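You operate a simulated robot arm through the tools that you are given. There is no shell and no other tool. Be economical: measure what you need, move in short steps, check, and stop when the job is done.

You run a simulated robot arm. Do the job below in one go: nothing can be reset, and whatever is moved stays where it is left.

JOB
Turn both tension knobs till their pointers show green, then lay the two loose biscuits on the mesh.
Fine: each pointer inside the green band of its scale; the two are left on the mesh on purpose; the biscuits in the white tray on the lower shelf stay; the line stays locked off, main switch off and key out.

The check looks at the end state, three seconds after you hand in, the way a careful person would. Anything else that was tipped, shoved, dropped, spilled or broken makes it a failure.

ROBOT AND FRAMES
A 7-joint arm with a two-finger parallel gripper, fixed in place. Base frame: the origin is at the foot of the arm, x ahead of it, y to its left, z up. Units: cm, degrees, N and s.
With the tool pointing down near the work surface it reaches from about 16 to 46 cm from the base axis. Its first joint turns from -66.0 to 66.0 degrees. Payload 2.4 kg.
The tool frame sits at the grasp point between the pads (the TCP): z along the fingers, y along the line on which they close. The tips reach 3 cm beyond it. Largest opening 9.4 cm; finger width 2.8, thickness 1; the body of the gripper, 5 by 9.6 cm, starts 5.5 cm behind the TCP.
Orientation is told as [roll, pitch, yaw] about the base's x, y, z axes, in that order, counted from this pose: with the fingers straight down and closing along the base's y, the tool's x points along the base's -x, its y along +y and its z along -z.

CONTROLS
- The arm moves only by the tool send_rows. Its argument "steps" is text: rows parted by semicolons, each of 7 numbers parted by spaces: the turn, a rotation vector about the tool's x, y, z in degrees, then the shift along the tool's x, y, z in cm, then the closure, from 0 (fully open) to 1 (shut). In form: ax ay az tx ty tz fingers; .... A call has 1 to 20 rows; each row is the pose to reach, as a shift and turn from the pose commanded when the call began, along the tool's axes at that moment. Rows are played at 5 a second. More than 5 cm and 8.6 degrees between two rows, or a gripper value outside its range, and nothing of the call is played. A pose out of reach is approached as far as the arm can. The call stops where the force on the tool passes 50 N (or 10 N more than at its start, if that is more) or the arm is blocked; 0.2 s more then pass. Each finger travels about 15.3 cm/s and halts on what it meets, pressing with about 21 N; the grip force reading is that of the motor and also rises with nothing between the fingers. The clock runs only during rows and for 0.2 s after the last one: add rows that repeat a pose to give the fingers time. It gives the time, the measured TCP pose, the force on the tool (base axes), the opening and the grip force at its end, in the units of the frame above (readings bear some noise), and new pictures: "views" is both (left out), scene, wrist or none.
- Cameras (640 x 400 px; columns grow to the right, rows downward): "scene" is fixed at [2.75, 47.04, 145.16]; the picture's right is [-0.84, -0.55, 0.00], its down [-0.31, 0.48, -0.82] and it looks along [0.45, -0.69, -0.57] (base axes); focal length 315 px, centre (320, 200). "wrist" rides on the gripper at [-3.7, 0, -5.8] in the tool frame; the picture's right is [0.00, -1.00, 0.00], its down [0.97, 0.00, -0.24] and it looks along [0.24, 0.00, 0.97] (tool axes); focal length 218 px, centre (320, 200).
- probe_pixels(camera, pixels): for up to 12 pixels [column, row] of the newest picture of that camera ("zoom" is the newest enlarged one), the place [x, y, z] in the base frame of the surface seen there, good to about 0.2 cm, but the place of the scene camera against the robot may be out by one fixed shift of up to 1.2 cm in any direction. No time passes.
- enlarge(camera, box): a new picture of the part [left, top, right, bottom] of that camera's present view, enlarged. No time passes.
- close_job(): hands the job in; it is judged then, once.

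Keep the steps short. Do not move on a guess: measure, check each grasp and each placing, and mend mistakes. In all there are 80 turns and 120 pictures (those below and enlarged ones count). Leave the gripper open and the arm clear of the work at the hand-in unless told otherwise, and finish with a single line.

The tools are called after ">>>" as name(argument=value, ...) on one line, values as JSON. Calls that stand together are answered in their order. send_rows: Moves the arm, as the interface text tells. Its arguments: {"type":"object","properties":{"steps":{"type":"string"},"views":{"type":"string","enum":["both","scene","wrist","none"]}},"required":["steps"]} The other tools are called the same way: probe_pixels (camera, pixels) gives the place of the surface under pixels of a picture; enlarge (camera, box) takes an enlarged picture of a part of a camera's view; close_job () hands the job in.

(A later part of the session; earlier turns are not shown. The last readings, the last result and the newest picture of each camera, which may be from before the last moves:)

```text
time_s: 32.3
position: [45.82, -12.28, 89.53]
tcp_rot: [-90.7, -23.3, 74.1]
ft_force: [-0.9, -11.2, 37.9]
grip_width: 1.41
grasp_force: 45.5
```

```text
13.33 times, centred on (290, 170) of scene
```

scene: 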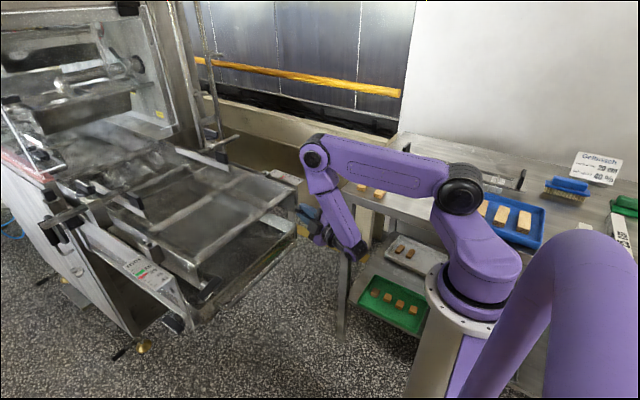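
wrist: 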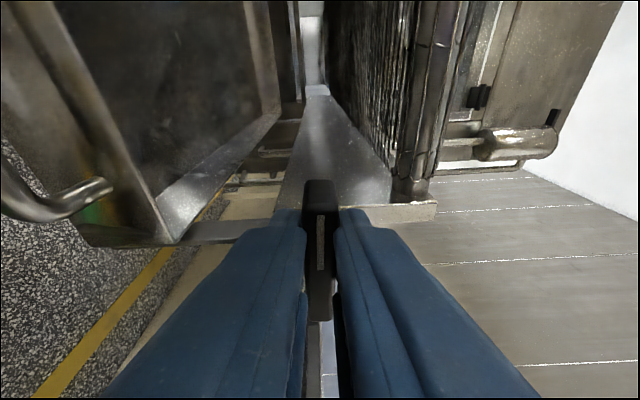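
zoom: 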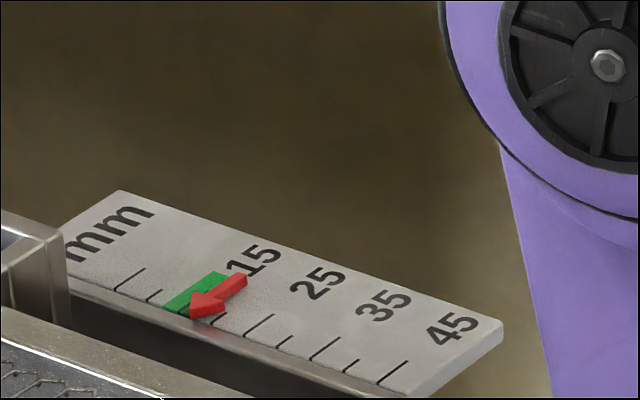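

The tip is inside the green but in its upper part. About 10° more for the middle, lifting 0.15 cm to relieve the 38 N side load.

>>> send_rows(steps="0 0 0 -0.06 -0.14 0 1; 0 0 5 -0.06 -0.14 0 1; 0 0 10 -0.06 -0.14 0 1; 0 0 10 -0.06 -0.14 0 1; 0 0 10 -0.06 -0.14 0 1", views="scene")

>>> enlarge(camera="scene", box=[270, 155, 310, 185])

```text
time_s: 33.5
position: [45.75, -12.24, 89.6]
tcp_rot: [-90.6, -33.2, 74.0]
ft_force: [0.2, -14.4, 33.3]
grip_width: 1.52
grasp_force: 45.4
```

scene: 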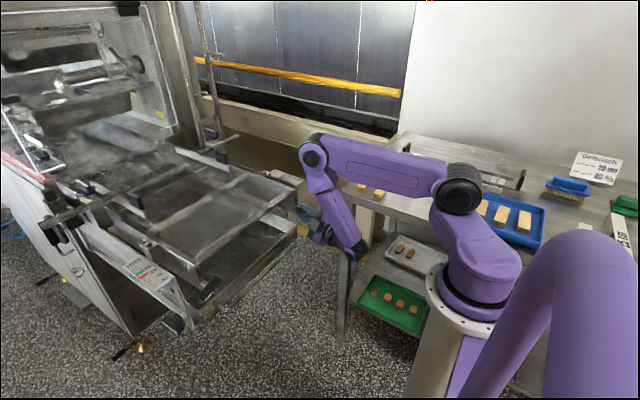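

```text
13.33 times, centred on (290, 170) of scene
```

zoom: 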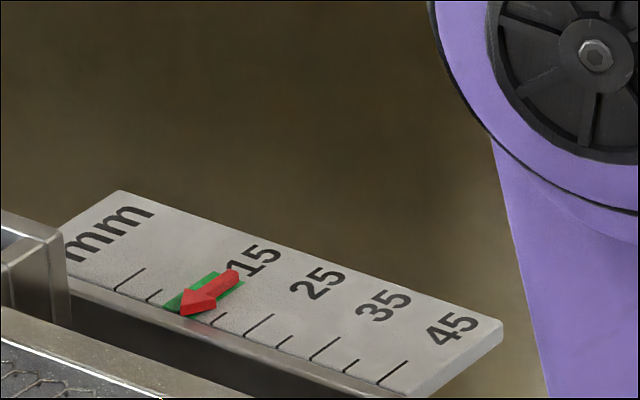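

Pointer centred in green (tip (182,310), green visible on both sides). Release and draw back a little.

>>> send_rows(steps="0 0 0 0 0 0 0.85; 0 0 0 0 0 0 0.5; 0 0 0 0 0 0 0; 0 0 0 0 0 0 0; 0 0 0 0 0 -0.7 0; 0 0 0 0 0 -0.7 0")

>>> enlarge(camera="scene", box=[270, 155, 310, 185])

```text
time_s: 34.9
position: [45.07, -11.86, 89.38]
tcp_rot: [-89.7, -33.2, 73.7]
ft_force: [0.0, -0.4, -0.2]
grip_width: 9.39
grasp_force: 0.1
```

scene: 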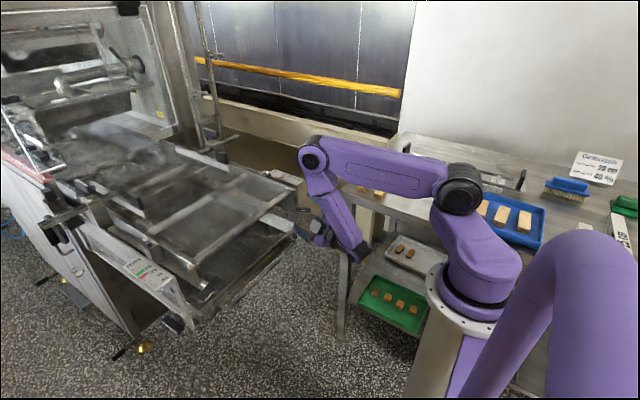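
wrist: 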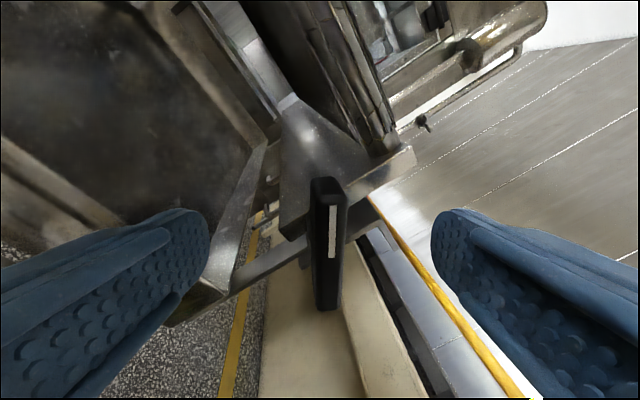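

```text
13.33 times, centred on (290, 170) of scene
```

zoom: 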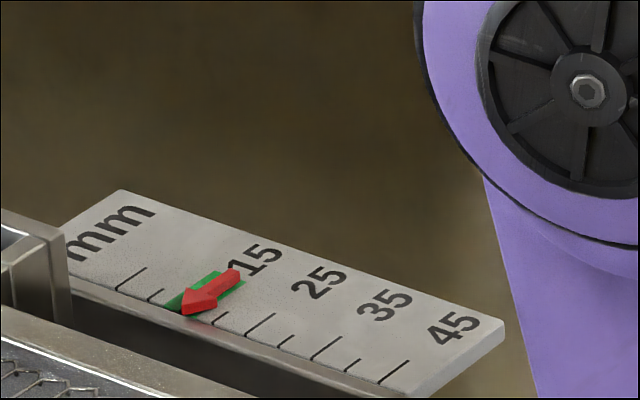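

Pointer holds in green after release. Slide out along the bar direction (towards +y, up).

>>> send_rows(steps="0 0 0 -2.3 0 0 0; 0 0 0 -4.6 0 0 0; 0 0 0 -6.9 0 -0.2 0; 0 0 0 -9 0 -0.4 0; 0 0 0 -9 0 -0.4 0", views="wrist")

```text
time_s: 36.1
position: [46.79, -4.58, 94.25]
tcp_rot: [-89.7, -33.2, 73.8]
ft_force: [0.2, -0.1, -0.2]
grip_width: 9.4
grasp_force: 0.1
```

wrist: 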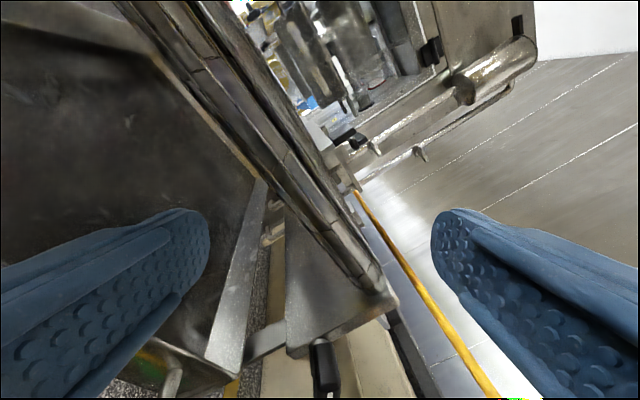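

Clear of the knob. Turn the hand straight (yaw +16°) and back off to x≈44.5.

>>> send_rows(steps="0 0 0 -0.5 0.3 -1.2 0; -2.9 -4.5 0 -0.8 0.5 -2 0; -5.8 -9 0 -1.07 0.71 -2.76 0; -8.75 -13.4 0 -1.07 0.71 -2.76 0; -8.75 -13.4 0 -1.07 0.71 -2.76 0", views="none")

```text
time_s: 37.3
position: [44.47, -2.51, 94.24]
tcp_rot: [-89.8, -33.2, 89.9]
ft_force: [0.1, 0.5, 0.1]
grip_width: 9.4
grasp_force: 0.0
```

Now roll back by 53° and move over to y≈8, z≈90 to look at the left knob.

>>> send_rows(steps="0 0 -7.6 -0.9 1.3 0 0; 0 0 -15.2 -1.9 2.6 0 0; 0 0 -22.8 -2.8 3.9 0 0; 0 0 -30.4 -3.8 5.2 0 0; 0 0 -38 -4.7 6.5 0 0; 0 0 -45.6 -5.6 7.8 0 0; 0 0 -53 -6.6 9.1 0 0; 0 0 -53 -6.6 9.1 0 0")

```text
time_s: 39.1
position: [44.61, 7.89, 90.34]
tcp_rot: [-89.8, 19.8, 90.0]
ft_force: [0.2, -0.5, -0.7]
grip_width: 9.41
grasp_force: 0.0
```

scene: 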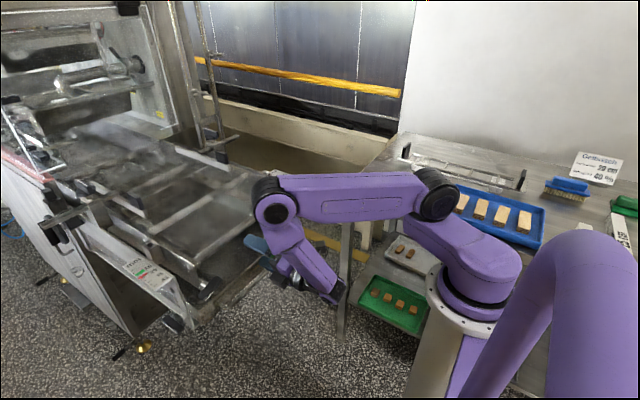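
wrist: 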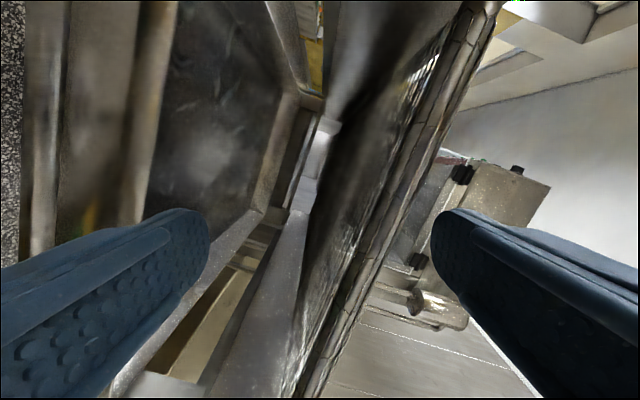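

The camera looks to −y here, so the left knob is not in view. I turn the hand +16° and go to y≈12; also measure the other black handle low on the left side at scene (172, 322).

>>> send_rows(steps="1.4 -3.7 0 -1.1 -0.4 0 0; 2.7 -7.5 0 -2.2 -0.8 0 0; 4 -11.2 0 -3.2 -1.1 0 0; 5.4 -15 0 -4.2 -1.5 0 0; 5.4 -15 0 -4.2 -1.5 0 0")

>>> probe_pixels(camera="scene", pixels=[[172, 322], [180, 318], [275, 200], [210, 286], [195, 328], [205, 283]])

```text
time_s: 40.3
position: [44.42, 12.55, 90.31]
tcp_rot: [-89.8, 19.7, 106.1]
ft_force: [-0.6, -0.4, 0.0]
grip_width: 9.38
grasp_force: 0.1
```

scene: 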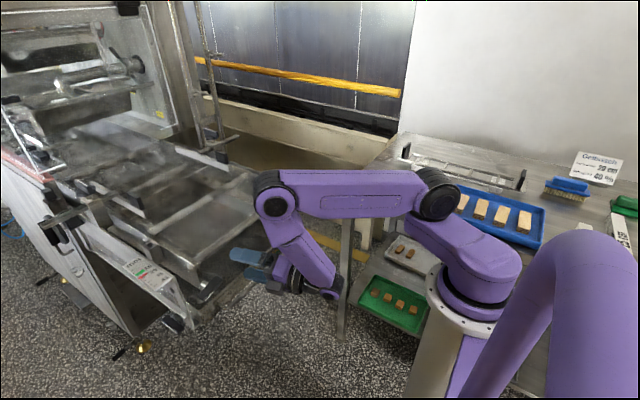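
wrist: 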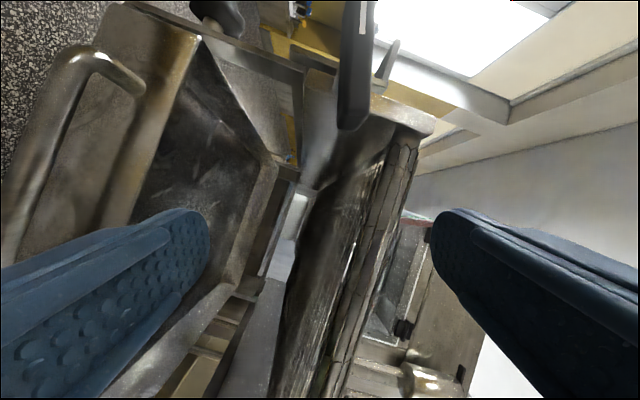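

```text
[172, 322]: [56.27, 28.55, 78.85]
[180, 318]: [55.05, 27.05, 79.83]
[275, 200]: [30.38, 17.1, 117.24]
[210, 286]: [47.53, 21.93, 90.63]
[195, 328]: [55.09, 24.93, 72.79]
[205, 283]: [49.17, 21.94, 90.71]
```

The left knob shows at about (355, 65). I measure its bar.

>>> probe_pixels(camera="wrist", pixels=[[350, 120], [345, 100], [372, 100], [358, 60], [350, 60], [372, 50], [360, 12], [352, 12], [372, 12], [370, 2], [378, 80]])

>>> enlarge(camera="wrist", box=[290, 0, 440, 140])

```text
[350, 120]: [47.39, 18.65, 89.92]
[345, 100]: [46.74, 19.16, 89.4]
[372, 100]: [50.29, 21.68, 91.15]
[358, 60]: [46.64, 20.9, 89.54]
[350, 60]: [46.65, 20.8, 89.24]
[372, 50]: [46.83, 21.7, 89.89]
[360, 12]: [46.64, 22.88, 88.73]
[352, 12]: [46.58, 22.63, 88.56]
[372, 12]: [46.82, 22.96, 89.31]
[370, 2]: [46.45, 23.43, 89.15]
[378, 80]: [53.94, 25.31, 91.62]
```

```text
2.86 times, centred on (365, 70) of wrist
```

zoom: 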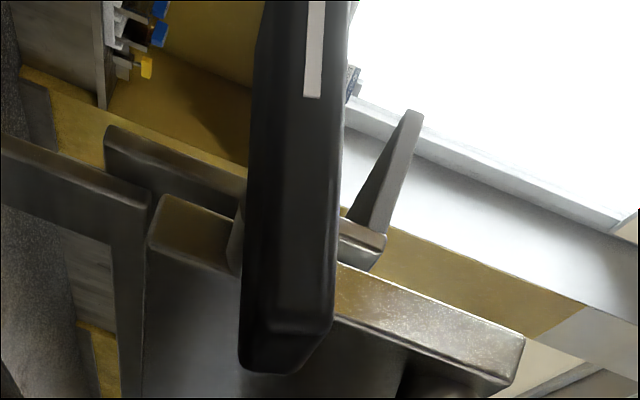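

Left bar: centre ≈ [21.2, 89.35], tilt ≈14°, front x=46.65. I adjust roll +5.5° and move partway (y≈16.5) to test reach.

>>> send_rows(steps="0 0 1.5 -0.9 -0.2 0.3 0; 0 0 3 -1.9 -0.4 0.65 0; 0 0 4.5 -2.8 -0.6 1 0; 0 0 5.5 -3.7 -0.8 1.3 0; 0 0 5.5 -3.7 -0.8 1.3 0", views="wrist")

```text
time_s: 41.5
position: [44.76, 16.4, 89.89]
tcp_rot: [-89.9, 14.3, 105.9]
ft_force: [0.5, 0.4, -0.8]
grip_width: 9.41
grasp_force: 0.1
```

wrist: 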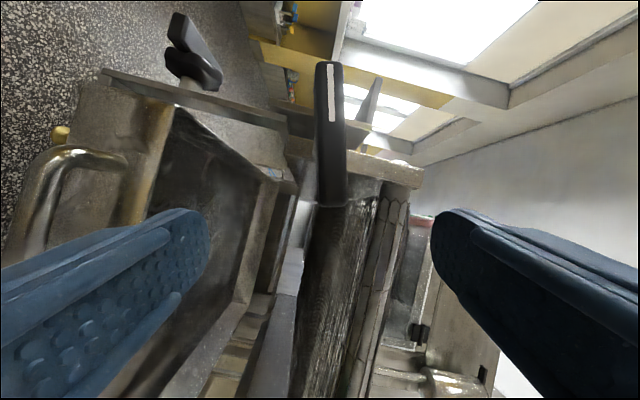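

Reached, bar upright in view. Continue the last 4.3 cm to straddle it.

>>> send_rows(steps="0 0 0 -1.4 -0.16 0.4 0; 0 0 0 -2.8 -0.33 0.8 0; 0 0 0 -4.14 -0.49 1.18 0; 0 0 0 -4.14 -0.49 1.18 0")

```text
time_s: 42.5
position: [44.8, 20.74, 89.42]
tcp_rot: [-89.9, 14.3, 105.9]
ft_force: [0.0, -0.1, -0.6]
grip_width: 9.43
grasp_force: 0.0
```

scene: 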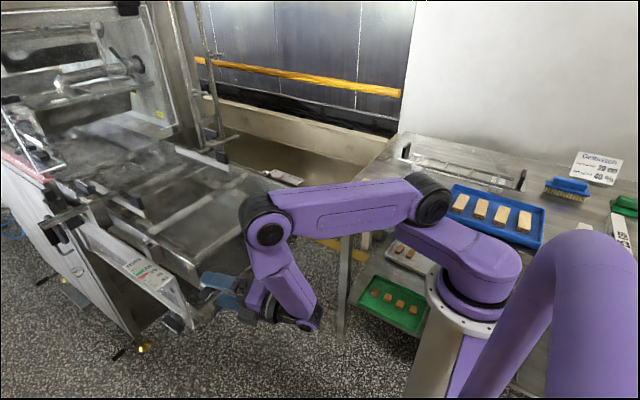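
wrist: 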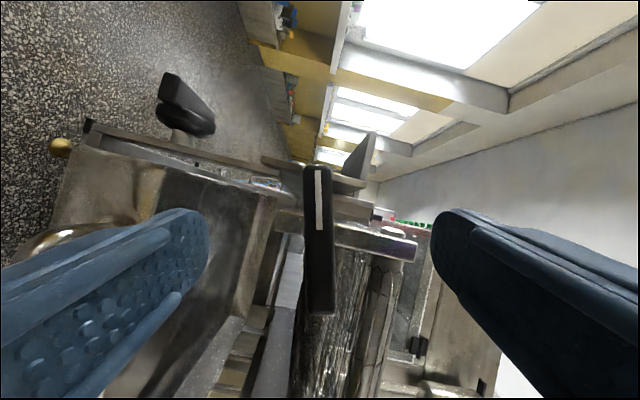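

Centred. Advance 0.9 cm and close.

>>> send_rows(steps="0 0 0 0.12 0.03 0.45 0; 0 0 0 0.24 0.06 0.87 0; 0 0 0 0.24 0.06 0.87 0.4; 0 0 0 0.24 0.06 0.87 0.7; 0 0 0 0.24 0.06 0.87 1; 0 0 0 0.24 0.06 0.87 1; 0 0 0 0.24 0.06 0.87 1", views="wrist")

>>> enlarge(camera="scene", box=[115, 245, 185, 300])

```text
time_s: 44.1
position: [45.65, 20.67, 89.34]
tcp_rot: [-89.9, 14.2, 105.9]
ft_force: [-4.9, -1.2, -0.4]
grip_width: 1.28
grasp_force: 45.3
```

wrist: 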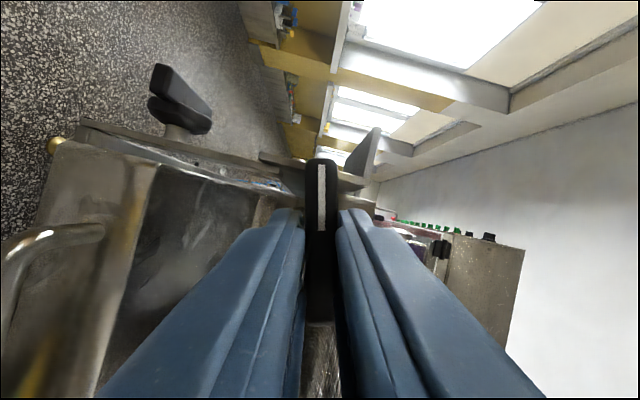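

```text
7.27 times, centred on (150, 272) of scene
```

zoom: 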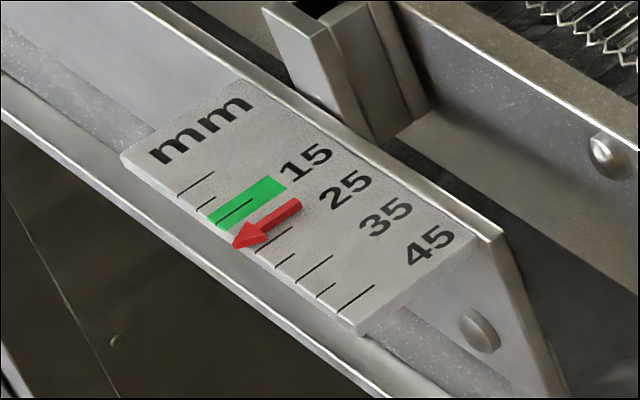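

Well gripped, low side force. Pointer tip (238,243), green middle ≈ (217,223). Trial turn +20°.

>>> send_rows(steps="0 0 4 0 0 0 1; 0 0 8 0 0 0 1; 0 0 12 0 0 0 1; 0 0 16 0 0 0 1; 0 0 20 0 0 0 1; 0 0 20 0 0 0 1; 0 0 20 0 0 0 1", views="scene")

>>> enlarge(camera="scene", box=[115, 245, 185, 300])

```text
time_s: 45.7
position: [45.6, 20.62, 89.31]
tcp_rot: [-89.9, -5.9, 105.8]
ft_force: [7.0, 3.7, -7.0]
grip_width: 1.21
grasp_force: 45.2
```

scene: 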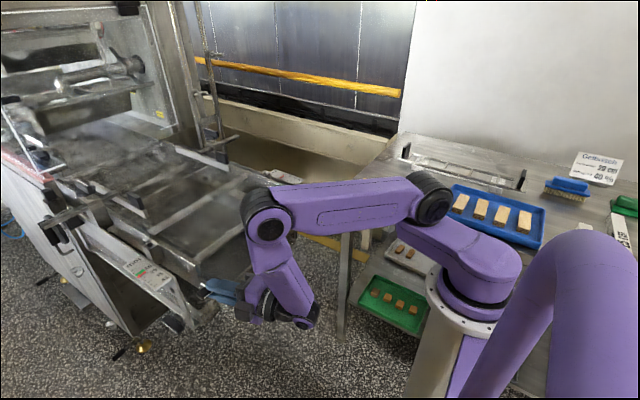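

```text
7.27 times, centred on (150, 272) of scene
```

zoom: 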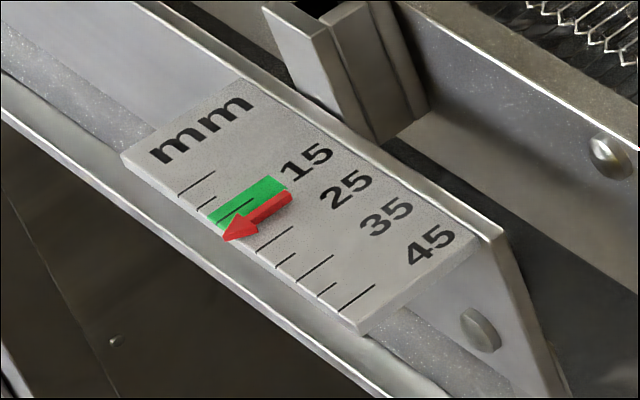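

Same direction works. Tip now (226,235); about 22° more.

>>> send_rows(steps="0 0 4.4 0 0 0 1; 0 0 8.8 0 0 0 1; 0 0 13.2 0 0 0 1; 0 0 17.6 0 0 0 1; 0 0 22 0 0 0 1; 0 0 22 0 0 0 1; 0 0 22 0 0 0 1", views="scene")

>>> enlarge(camera="scene", box=[115, 245, 185, 300])

```text
time_s: 47.3
position: [45.66, 20.65, 89.15]
tcp_rot: [-89.8, -27.7, 105.9]
ft_force: [-0.5, 5.0, -10.0]
grip_width: 1.45
grasp_force: 45.3
```

scene: 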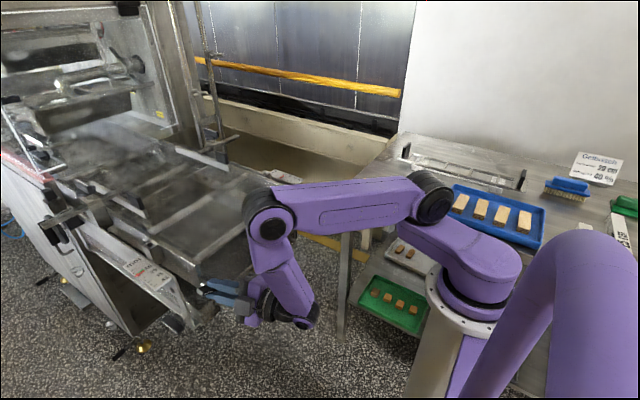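

```text
7.27 times, centred on (150, 272) of scene
```

zoom: 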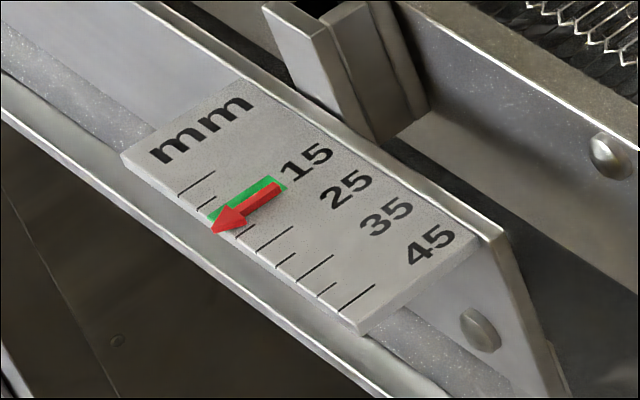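

Tip is near the middle of green; allowing for the pointer standing proud of the scale, another 6° centres it better. Then release and check.

>>> send_rows(steps="0 0 3 0 0 0 1; 0 0 6 0 0 0 1; 0 0 6 0 0 0 1; 0 0 6 0 0 0 0.85; 0 0 6 0 0 0 0.5; 0 0 6 0 0 0 0; 0 0 6 0 0 0 0; 0 0 6 0 0 -0.7 0; 0 0 6 0 0 -0.7 0")

>>> enlarge(camera="scene", box=[115, 245, 185, 300])

```text
time_s: 49.3
position: [45.03, 20.4, 89.29]
tcp_rot: [-90.0, -33.9, 105.7]
ft_force: [-0.2, -0.5, 0.5]
grip_width: 9.44
grasp_force: 0.0
```

scene: 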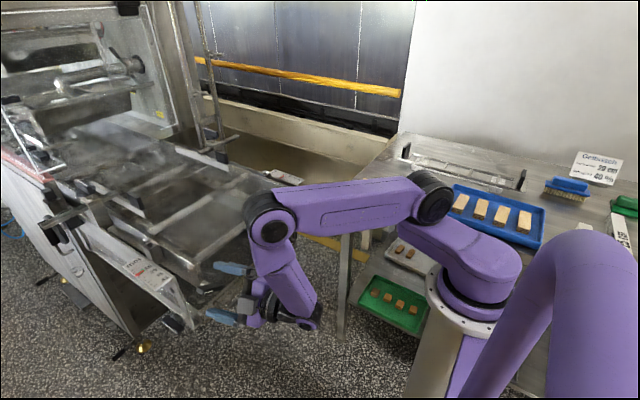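
wrist: 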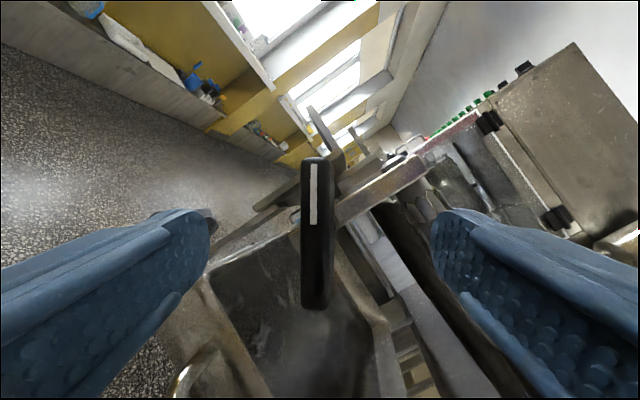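

```text
7.27 times, centred on (150, 272) of scene
```

zoom: 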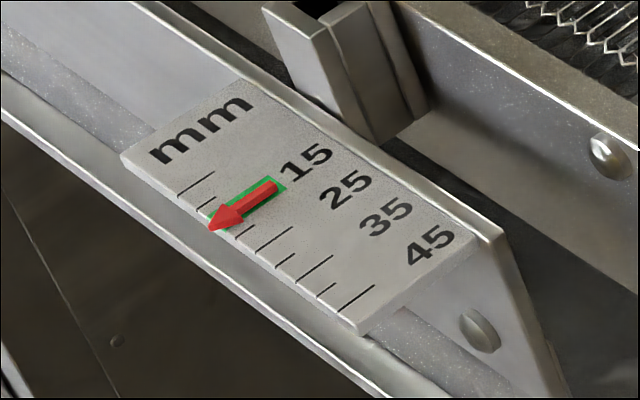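

Left pointer centred in green too (green visible on both sides) and it held after release. Now slide out along the bar towards the middle, away from the knob.

>>> send_rows(steps="0 0 0 1.5 0 -0.2 0; 0 0 0 3 0 -0.5 0; 0 0 0 4.5 0 -0.8 0; 0 0 0 6.2 0 -1.1 0; 0 0 0 6.2 0 -1.1 0", views="wrist")

```text
time_s: 50.5
position: [45.37, 15.14, 85.88]
tcp_rot: [-89.9, -33.9, 105.8]
ft_force: [0.1, -0.5, 1.1]
grip_width: 9.39
grasp_force: 0.1
```

wrist: 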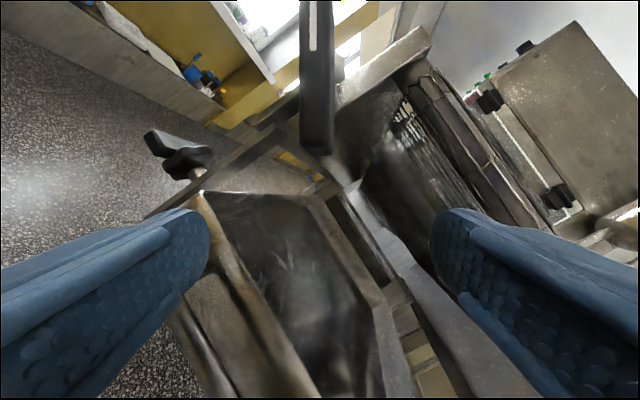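

Clear. Go to the middle (y≈5), straighten the hand.

>>> send_rows(steps="2.2 3.3 0 1.35 -1.4 -0.8 0; 4.4 6.5 0 2.7 -2.8 -1.6 0; 6.6 9.8 0 4 -4.2 -2.4 0; 8.85 13.1 0 5.4 -5.6 -3 0; 8.85 13.1 0 6.74 -6.96 -3.3 0; 8.85 13.1 0 6.74 -6.96 -3.3 0", views="none")

```text
time_s: 51.9
position: [44.69, 5.2, 87.78]
tcp_rot: [-90.0, -33.8, 90.1]
ft_force: [-0.3, 1.3, 0.0]
grip_width: 9.44
grasp_force: 0.0
```

Roll back by 124° while rising at x≈45–46 to z≈108 (the way I came down).

>>> send_rows(steps="0 0 -8.2 -0.24 -1.4 0 0; 0 0 -16.4 -0.48 -2.9 0 0; 0 0 -24.6 -0.73 -4.3 0.1 0; 0 0 -32.8 -0.97 -5.8 0.2 0; 0 0 -41 -1.2 -7.2 0.3 0; 0 0 -49.2 -1.45 -8.6 0.4 0; 0 0 -57.4 -1.7 -10 0.5 0; 0 0 -65.6 -1.94 -11.5 0.6 0; 0 0 -73.8 -2.2 -13 0.7 0; 0 0 -82 -2.4 -14.4 0.9 0; 0 0 -90.2 -2.7 -15.8 1 0; 0 0 -98.4 -2.9 -17.3 1.1 0; 0 0 -106.6 -3.15 -18.7 1.2 0; 0 0 -114.8 -3.4 -20.2 1.4 0; 0 0 -123 -3.64 -21.6 1.5 0; 0 0 -123 -3.64 -21.6 1.5 0", views="scene")

```text
time_s: 55.3
position: [46.25, -3.75, 107.87]
tcp_rot: [-84.1, 89.2, 96.1]
ft_force: [0.5, -0.3, 0.5]
grip_width: 9.38
grasp_force: 0.1
```

scene: 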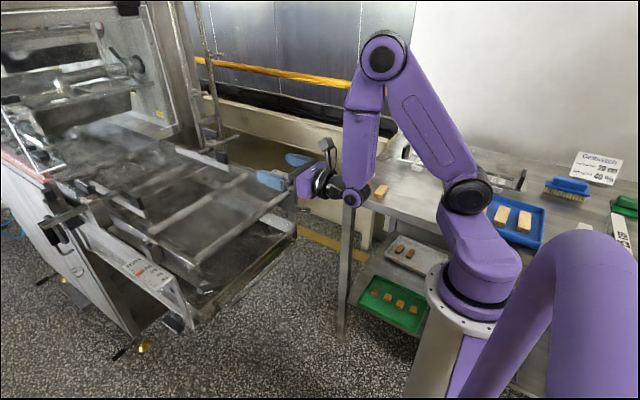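

Now back to the free pose at [57.5, −6, 131], hand 16° up, to unflip the wrist.

>>> send_rows(steps="-1 2 0 2.9 0.3 1.4 0; -2 4 0 5.8 0.6 2.8 0; -3 6 0 8.7 0.9 4.2 0; -4 8 0 11.6 1.2 5.6 0; -5 10 0 14.5 1.5 7 0; -6 12.4 0 17.4 1.8 8.5 0; -7 14.4 0 20.3 2.1 9.9 0; -8 16.5 0 23.2 2.4 11.3 0; -8 16.5 0 23.2 2.4 11.3 0", views="none")

```text
time_s: 57.3
position: [57.69, -6.41, 131.0]
tcp_rot: [-173.2, 73.5, -1.3]
ft_force: [-0.5, 0.0, -0.7]
grip_width: 9.38
grasp_force: 0.1
```

Now the reverse swing, first half.

>>> send_rows(steps="-6.4 0 4.8 -0.1 2.27 -0.13 0; -12.8 0 9.7 -0.38 4.5 -0.5 0; -19.1 0 14.5 -0.85 6.63 -1.12 0; -25.5 0 19.3 -1.5 8.64 -1.98 0; -31.9 0 24.2 -2.31 10.48 -3.04 0; -38.3 0 29 -3.26 12.1 -4.3 0; -44.6 0 33.8 -4.35 13.5 -5.73 0; -51 0 38.7 -5.54 14.65 -7.3 0; -57.4 0 43.5 -6.81 15.5 -8.98 0; -63.8 0 48.3 -8.14 16.05 -10.74 0; -70.1 0 53.2 -9.51 16.3 -12.5 0; -70.1 0 53.2 -9.51 16.3 -12.5 0", views="none")

>>> send_rows(steps="-6.4 0 4.8 -0.1 2.27 -0.13 0; -12.8 0 9.7 -0.38 4.5 -0.5 0; -19.1 0 14.5 -0.85 6.63 -1.12 0; -25.5 0 19.3 -1.5 8.64 -1.98 0; -31.9 0 24.2 -2.31 10.48 -3.04 0; -38.3 0 29 -3.26 12.1 -4.3 0; -44.6 0 33.8 -4.35 13.5 -5.73 0; -51 0 38.7 -5.54 14.65 -7.3 0; -57.4 0 43.5 -6.81 15.5 -8.98 0; -63.8 0 48.3 -8.14 16.05 -10.74 0; -70.1 0 53.2 -9.51 16.3 -12.5 0; -70.1 0 53.2 -9.51 16.3 -12.5 0")

```text
time_s: 59.9
position: [46.25, -21.14, 117.86]
tcp_rot: [-65.5, 28.0, 36.8]
ft_force: [-0.6, 0.4, -0.3]
grip_width: 9.41
grasp_force: 0.1
```

```text
time_s: 62.5
position: [38.42, -4.23, 104.69]
tcp_rot: [-1.2, -0.7, -5.4]
ft_force: [0.4, 0.3, 0.1]
grip_width: 9.39
grasp_force: 0.0
```

scene: 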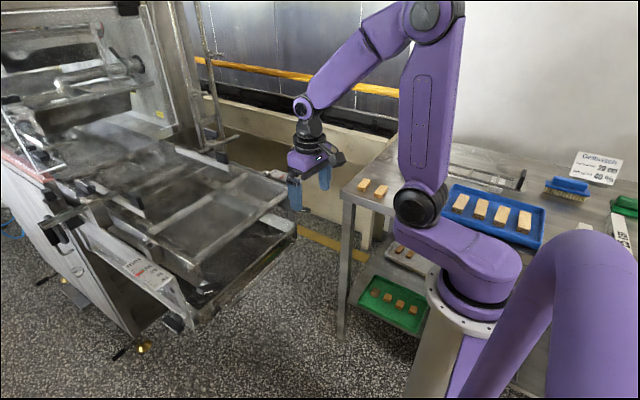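
wrist: 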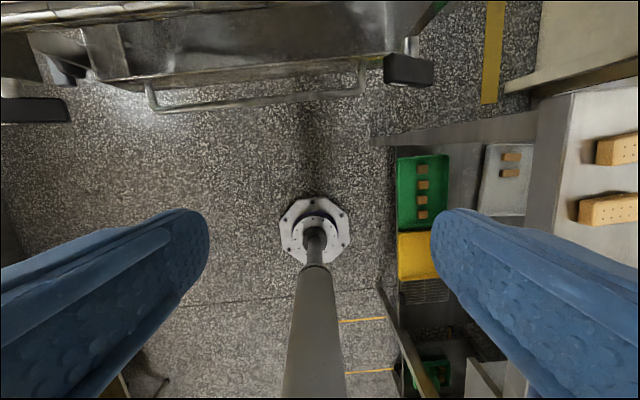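

Back in the normal configuration. Next: above the two loose biscuits on the table (≈[38.8,−34.6] and [32.4,−34.6]), tool turned so the fingers close across their width.

>>> send_rows(steps="0 0 7.5 -0.07 -2.2 -0.3 0; 0 0 15 -0.13 -4.4 -0.6 0; 0 0 22.5 -0.2 -6.6 -0.9 0; 0 0 30 -0.26 -8.8 -1.2 0; 0 0 37.5 -0.33 -11 -1.5 0; 0 0 45 -0.4 -13.2 -1.8 0; 0 0 52.5 -0.46 -15.4 -2.1 0; 0 0 60 -0.53 -17.6 -2.4 0; 0 0 67.5 -0.6 -19.8 -2.7 0; 0 0 74.6 -0.66 -21.8 -3 0; 0 0 74.6 -0.66 -21.8 -3 0", views="wrist")

```text
time_s: 64.9
position: [36.93, -25.9, 108.25]
tcp_rot: [0.2, -1.4, -80.1]
ft_force: [0.0, -0.2, -1.1]
grip_width: 9.39
grasp_force: 0.0
```

wrist: 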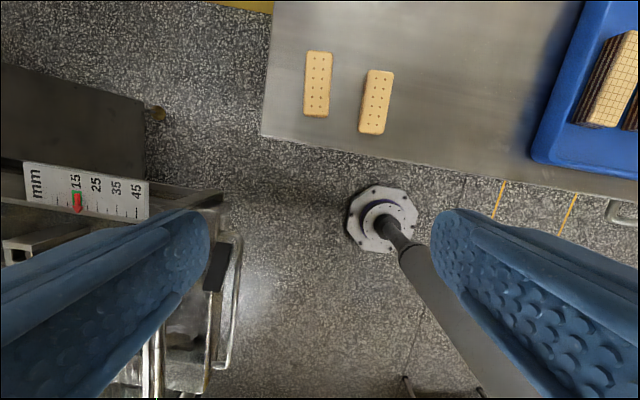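

Good view of both biscuits (and the right pointer in green). I measure the biscuits.

>>> probe_pixels(camera="wrist", pixels=[[319, 53], [317, 115], [306, 84], [330, 84], [318, 84], [380, 71], [371, 133], [364, 102], [388, 102], [376, 102], [345, 100], [290, 100]])

```text
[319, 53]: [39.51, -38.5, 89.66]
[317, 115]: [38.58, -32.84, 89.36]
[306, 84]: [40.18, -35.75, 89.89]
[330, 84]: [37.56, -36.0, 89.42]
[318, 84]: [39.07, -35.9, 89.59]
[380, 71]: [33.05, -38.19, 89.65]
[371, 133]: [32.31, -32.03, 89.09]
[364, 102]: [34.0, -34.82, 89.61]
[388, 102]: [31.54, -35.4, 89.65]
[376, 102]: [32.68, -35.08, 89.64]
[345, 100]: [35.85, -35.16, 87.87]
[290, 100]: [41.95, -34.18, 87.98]
```

Biscuit A: centre [39.0, −35.8], 6.2×2.6, top 89.6, table 87.9; B: centre [32.7, −35.1]. I will tilt the tool 22° outward along the biscuit (the same tilt I need for reaching the mesh) and hover above A with the fingers opened to ~5 cm.

>>> send_rows(steps="0 -4.4 0 -1.8 0.1 2.2 0.2; 0 -8.8 0 -3.6 0.15 4.5 0.45; 0 -13.2 0 -5.4 0.2 6.7 0.45; 0 -17.6 0 -7.2 0.27 9 0.45; 0 -22 0 -9 0.33 11.25 0.45; 0 -22 0 -9 0.33 11.25 0.45", views="wrist")

```text
time_s: 66.3
position: [39.02, -35.1, 97.05]
tcp_rot: [0.4, -23.5, -80.1]
ft_force: [-0.6, 0.5, 0.1]
grip_width: 5.19
grasp_force: 0.1
```

wrist: 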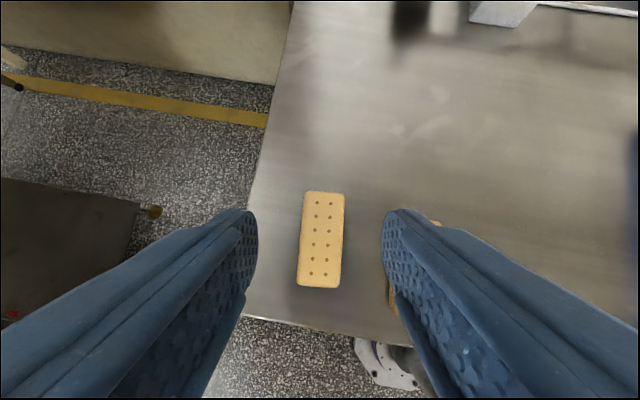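

Biscuit A is centred between the fingers (col 321). Lower straight down to TCP z=91.6 and close gently.

>>> send_rows(steps="0 0 0 0.85 -0.05 1.6 0.45; 0 0 0 1.7 -0.1 3.2 0.45; 0 0 0 2.57 -0.13 4.83 0.45; 0 0 0 2.57 -0.13 4.83 0.45; 0 0 0 2.57 -0.13 4.83 0.6; 0 0 0 2.57 -0.13 4.83 0.7; 0 0 0 2.57 -0.13 4.83 0.76; 0 0 0 2.57 -0.13 4.83 0.76", views="wrist")

```text
time_s: 68.1
position: [38.79, -34.76, 91.9]
tcp_rot: [0.3, -23.5, -80.1]
ft_force: [0.1, 0.2, -0.7]
grip_width: 2.67
grasp_force: 14.5
```

wrist: 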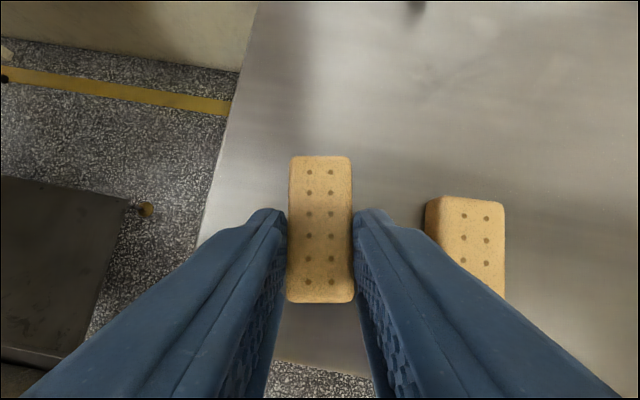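

Gripped (2.67 cm, 14.5 N). Lift 8 cm and check that it holds.

>>> send_rows(steps="0 0 0 0 0 0 0.8; 0 0 0 -0.8 0 -1.84 0.8; 0 0 0 -1.6 0 -3.7 0.8; 0 0 0 -2.4 0 -5.5 0.8; 0 0 0 -4.4 0 -10 0.8; 0 0 0 -4.4 0 -10 0.8", views="wrist")

```text
time_s: 69.5
position: [38.86, -34.6, 102.76]
tcp_rot: [0.3, -23.3, -80.1]
ft_force: [0.5, 0.5, -0.7]
grip_width: 2.71
grasp_force: 13.7
```

wrist: 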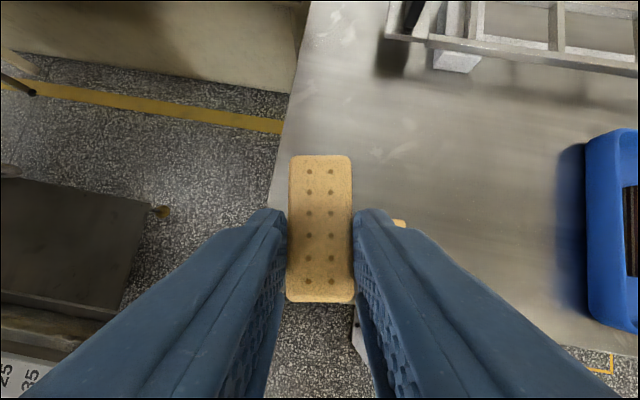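

Held firmly. Swing over to above the mesh end ([49, −4.6, 107]), turning by +80° with the same tilt.

>>> send_rows(steps="-2.9 0 -6.7 2.2 1.4 -1.35 0.8; -5.7 0 -13.3 4.3 2.7 -2.7 0.8; -8.6 0 -20 6.5 4.1 -4 0.8; -11.5 0 -26.7 8.7 5.5 -5.4 0.8; -14.4 0 -33.4 10.9 6.8 -6.7 0.8; -17.2 0 -40 13 8.2 -8.1 0.8; -20.1 0 -46.7 15.2 9.5 -9.4 0.8; -23 0 -53.4 17.4 10.9 -10.8 0.8; -25.9 0 -60 19.6 12.3 -12.1 0.8; -28.7 0 -66.7 21.7 13.6 -13.5 0.8; -31.6 0 -73.4 23.9 15 -14.8 0.8; -31.6 0 -73.4 23.9 15 -14.8 0.8")

```text
time_s: 72.1
position: [48.66, -4.59, 106.84]
tcp_rot: [-0.1, -23.6, -0.1]
ft_force: [-0.4, -0.2, -1.1]
grip_width: 2.7
grasp_force: 13.7
```

scene: 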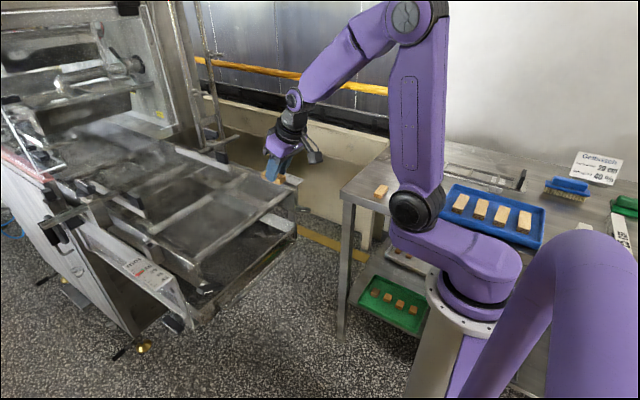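
wrist: 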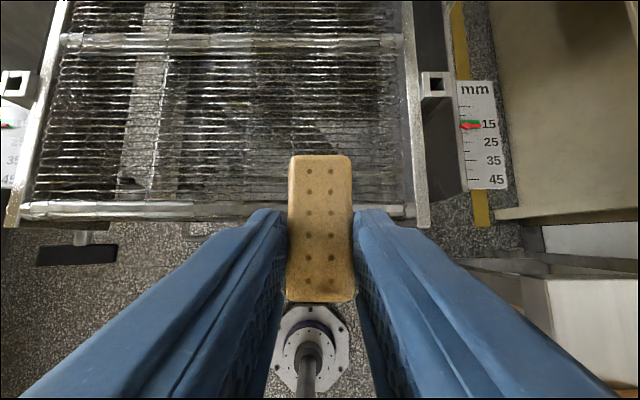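

Great view of the mesh between its front rod (row ~210) and second rod (row ~42). I measure heights and limits.

>>> probe_pixels(camera="wrist", pixels=[[150, 210], [150, 202], [200, 195], [150, 150], [230, 152], [200, 110], [250, 100], [240, 42], [240, 50], [370, 130], [220, 175], [400, 211]])

>>> enlarge(camera="wrist", box=[10, 20, 430, 240])

```text
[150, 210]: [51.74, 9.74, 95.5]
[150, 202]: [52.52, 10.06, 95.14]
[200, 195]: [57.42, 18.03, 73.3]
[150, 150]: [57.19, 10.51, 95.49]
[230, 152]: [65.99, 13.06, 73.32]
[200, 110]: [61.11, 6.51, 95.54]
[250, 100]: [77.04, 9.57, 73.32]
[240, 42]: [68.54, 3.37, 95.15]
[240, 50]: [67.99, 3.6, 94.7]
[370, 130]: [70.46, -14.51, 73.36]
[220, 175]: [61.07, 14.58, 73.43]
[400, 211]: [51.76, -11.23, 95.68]
```

```text
1.52 times, centred on (220, 130) of wrist
```

zoom: 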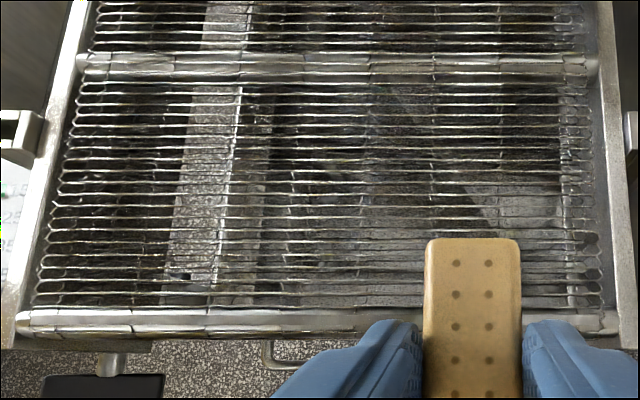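

The mesh is flat at z≈95.5 from x=52 to 68, y −11…+17. Biscuit bottom is 4.0 below the TCP, so release at TCP z≈99.6. I move over x=57 first, at z=102.5.

>>> send_rows(steps="0 0 0 -2 0 2.4 0.8; 0 0 0 -4 0 4.8 0.8; 0 0 0 -5.88 0 7.26 0.8; 0 0 0 -5.88 0 7.26 0.8", views="wrist")

```text
time_s: 73.1
position: [56.94, -4.64, 102.56]
tcp_rot: [-0.1, -23.6, 0.0]
ft_force: [-0.2, -0.5, -0.8]
grip_width: 2.66
grasp_force: 14.1
```

wrist: 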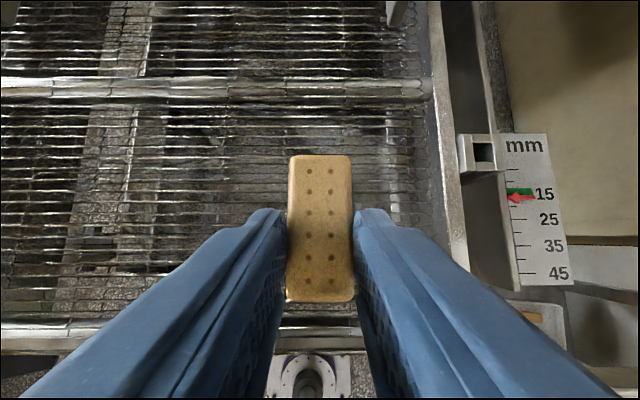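

Reached. Lower to TCP z=99.7 slowly and read the force.

>>> send_rows(steps="0 0 0 0.4 0 0.9 0.8; 0 0 0 0.8 0 1.8 0.8; 0 0 0 1.14 0 2.6 0.8; 0 0 0 1.14 0 2.6 0.8; 0 0 0 1.14 0 2.6 0.8", views="none")

>>> enlarge(camera="wrist", box=[440, 120, 600, 220])

```text
time_s: 74.3
position: [56.83, -4.64, 99.79]
tcp_rot: [-0.1, -23.6, -0.1]
ft_force: [0.0, 0.4, -1.7]
grip_width: 2.7
grasp_force: 13.4
```

```text
4.00 times, centred on (520, 170) of wrist
```

zoom: 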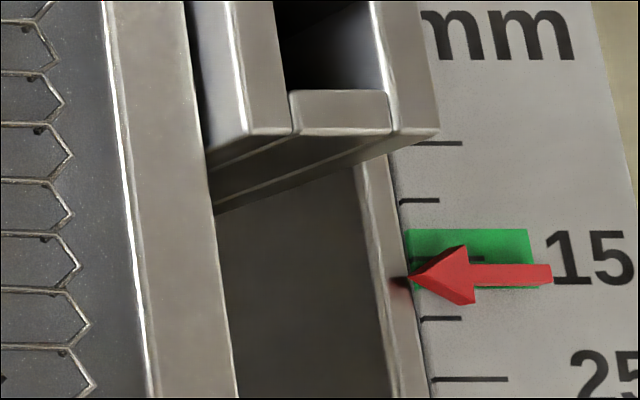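

No contact force yet (−1.7 N). Meanwhile I check the right pointer by measuring pointer tip and band edges in 3D from this close view.

>>> probe_pixels(camera="zoom", pixels=[[417, 278], [440, 277], [500, 274], [540, 274], [430, 233], [500, 233], [525, 233], [425, 288], [500, 294], [525, 289], [490, 379], [450, 143]])

>>> send_rows(steps="0 0 0 0.06 0 0.14 0.8; 0 0 0 0.1 0 0.23 0.8; 0 0 0 0.1 0 0.23 0.8", views="wrist")

```text
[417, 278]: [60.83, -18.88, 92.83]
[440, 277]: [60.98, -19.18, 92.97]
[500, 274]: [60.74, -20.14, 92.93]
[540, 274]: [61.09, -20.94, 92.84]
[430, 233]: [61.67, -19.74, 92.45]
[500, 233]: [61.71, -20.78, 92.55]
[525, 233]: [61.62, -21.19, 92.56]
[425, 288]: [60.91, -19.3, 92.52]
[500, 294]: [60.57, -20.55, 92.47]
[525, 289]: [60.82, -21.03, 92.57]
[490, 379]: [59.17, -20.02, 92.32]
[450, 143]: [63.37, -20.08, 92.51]
```

```text
time_s: 75.1
position: [56.8, -4.67, 99.58]
tcp_rot: [-0.2, -23.5, -0.1]
ft_force: [0.4, 0.1, -0.8]
grip_width: 2.68
grasp_force: 14.3
```

wrist: 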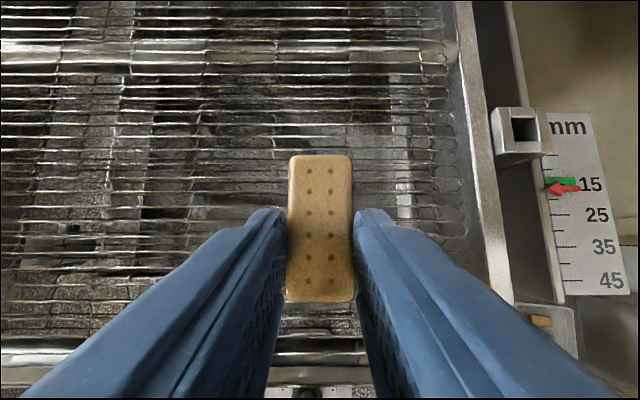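

The right pointer measures ≈16.9 with green 12.2–17.5: inside but close to the edge, so I'll nudge the knobs further later. For the biscuit: still no contact, lower another 0.3 cm.

>>> send_rows(steps="0 0 0 0.04 0 0.09 0.8; 0 0 0 0.08 0 0.18 0.8; 0 0 0 0.12 0 0.27 0.8; 0 0 0 0.12 0 0.27 0.8", views="none")

```text
time_s: 76.1
position: [56.99, -4.62, 99.3]
tcp_rot: [-0.1, -23.8, -0.2]
ft_force: [-2.8, 0.8, 14.3]
grip_width: 2.69
grasp_force: 14.5
```

Contact (14 N up). Release to ~5 cm opening and rise straight up.

>>> send_rows(steps="0 0 0 -0.05 0 -0.1 0.75; 0 0 0 -0.05 0 -0.1 0.6; 0 0 0 -0.05 0 -0.1 0.45; 0 0 0 -0.05 0 -0.1 0.45; 0 0 0 -0.8 0 -1.8 0.45; 0 0 0 -2 0 -4.6 0.45; 0 0 0 -3.2 0 -7.3 0.45; 0 0 0 -3.2 0 -7.3 0.45", views="both")

```text
time_s: 77.9
position: [57.0, -4.83, 107.27]
tcp_rot: [-0.1, -23.6, -0.1]
ft_force: [0.2, -0.5, 0.1]
grip_width: 5.18
grasp_force: 0.1
```

scene: 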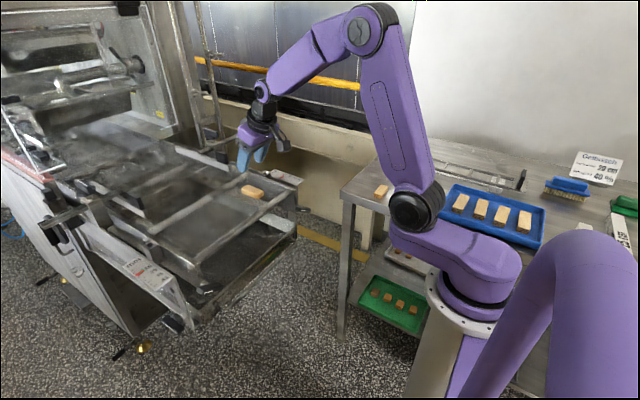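
wrist: 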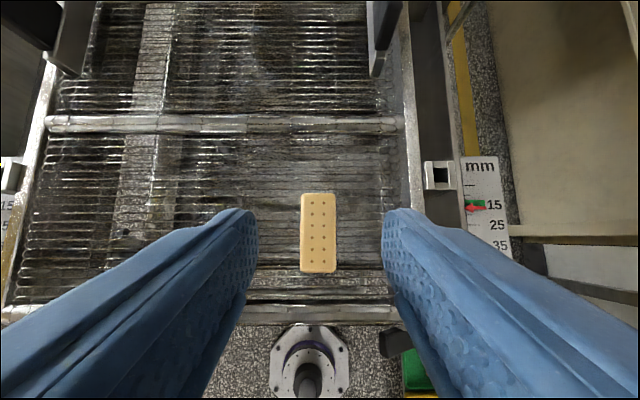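

Biscuit A lies flat on the mesh. Now swing back to above biscuit B with the reverse turn (−83°).

>>> send_rows(steps="2.8 0 6.3 2 -2.45 -0.45 0.45; 5.5 0 12.7 4.05 -4.9 -0.87 0.45; 8.3 0 19 6.1 -7.3 -1.3 0.45; 11.1 0 25.3 8.1 -9.8 -1.7 0.45; 13.8 0 31.7 10.1 -12.2 -2.2 0.45; 16.6 0 38 12.2 -14.7 -2.6 0.45; 19.4 0 44.3 14.2 -17.1 -3 0.45; 22.1 0 50.7 16.2 -19.5 -3.5 0.45; 24.9 0 57 18.3 -22 -3.9 0.45; 27.7 0 63.3 20.3 -24.4 -4.3 0.45; 30.4 0 69.7 22.3 -26.9 -4.8 0.45; 33.2 0 76 24.35 -29.3 -5.2 0.45; 33.2 0 76 24.35 -29.3 -5.2 0.45", views="wrist")

```text
time_s: 80.7
position: [32.44, -33.94, 102.13]
tcp_rot: [0.1, -23.7, -83.2]
ft_force: [-0.3, -0.9, 0.5]
grip_width: 5.18
grasp_force: 0.1
```

wrist: 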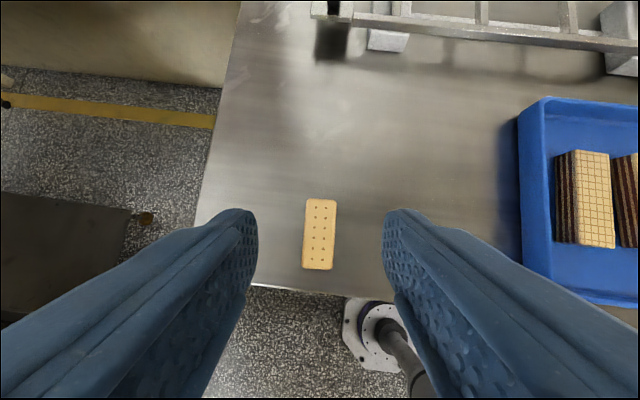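

Centred over B. Lower, close gently, and lift.

>>> send_rows(steps="0 0 0 1 0.05 2.4 0.45; 0 0 0 2 0.1 4.8 0.45; 0 0 0 3 0.1 7.2 0.45; 0 0 0 3.6 0.13 8.6 0.45; 0 0 0 4.03 0.13 9.6 0.45; 0 0 0 4.03 0.13 9.6 0.45; 0 0 0 4.03 0.13 9.6 0.6; 0 0 0 4.03 0.13 9.6 0.7; 0 0 0 4.03 0.13 9.6 0.8; 0 0 0 4.03 0.13 9.6 0.8; 0 0 0 3.2 0.13 7.7 0.8; 0 0 0 2 0.13 4.8 0.8; 0 0 0 1 0.13 2.4 0.8; 0 0 0 0 0.13 0 0.8; 0 0 0 0 0.13 0 0.8", views="wrist")

```text
time_s: 83.9
position: [32.66, -34.04, 102.2]
tcp_rot: [0.0, -23.7, -83.0]
ft_force: [-0.4, 0.3, -0.5]
grip_width: 2.68
grasp_force: 14.4
```

wrist: 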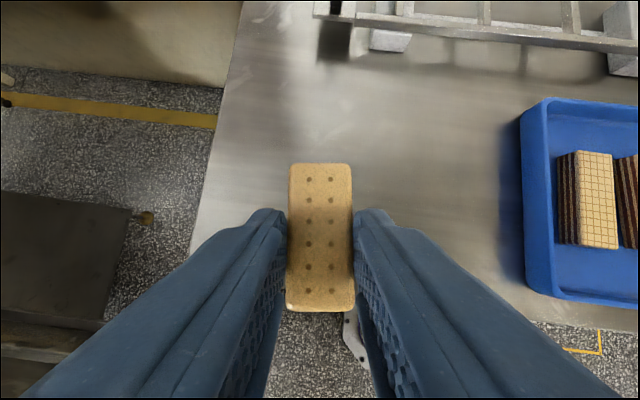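

B is held. Swing to above the mesh at [56.9, 5, 107.5].

>>> send_rows(steps="-2.1 0 -4.75 1.92 1.79 -1.4 0.8; -4.2 0 -9.5 3.84 3.57 -2.7 0.8; -6.3 0 -14.2 5.77 5.36 -3.9 0.8; -8.35 0 -19 7.69 7.15 -5.1 0.8; -10.4 0 -23.7 9.6 8.94 -6.3 0.8; -12.5 0 -28.5 11.5 10.7 -7.5 0.8; -14.6 0 -33.2 13.45 12.5 -8.7 0.8; -16.7 0 -38 15.4 14.3 -9.9 0.8; -18.8 0 -42.7 17.3 16.1 -11.1 0.8; -20.9 0 -47.5 19.2 17.9 -12.3 0.8; -23 0 -52.2 21.1 19.7 -13.5 0.8; -25 0 -57 23 21.4 -14.7 0.8; -27.1 0 -61.7 25 23.2 -15.8 0.8; -29.2 0 -66.5 26.9 25 -17 0.8; -31.3 0 -71.2 28.8 26.8 -18.2 0.8; -33.4 0 -76 30.75 28.6 -19.3 0.8; -33.4 0 -76 30.75 28.6 -19.3 0.8", views="wrist")

```text
time_s: 87.5
position: [56.64, 5.39, 107.5]
tcp_rot: [-0.1, -23.6, 0.1]
ft_force: [-1.0, 0.8, -0.8]
grip_width: 2.68
grasp_force: 14.1
```

wrist: 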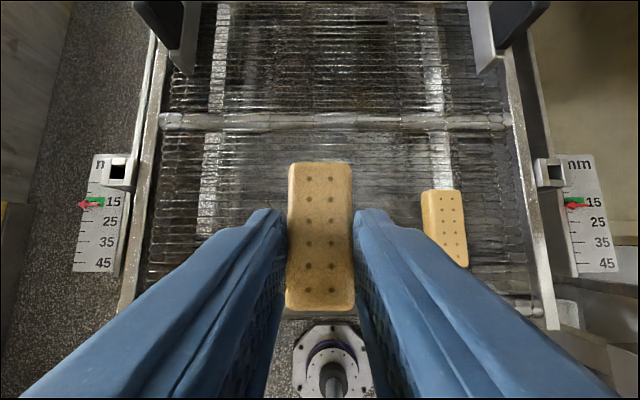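

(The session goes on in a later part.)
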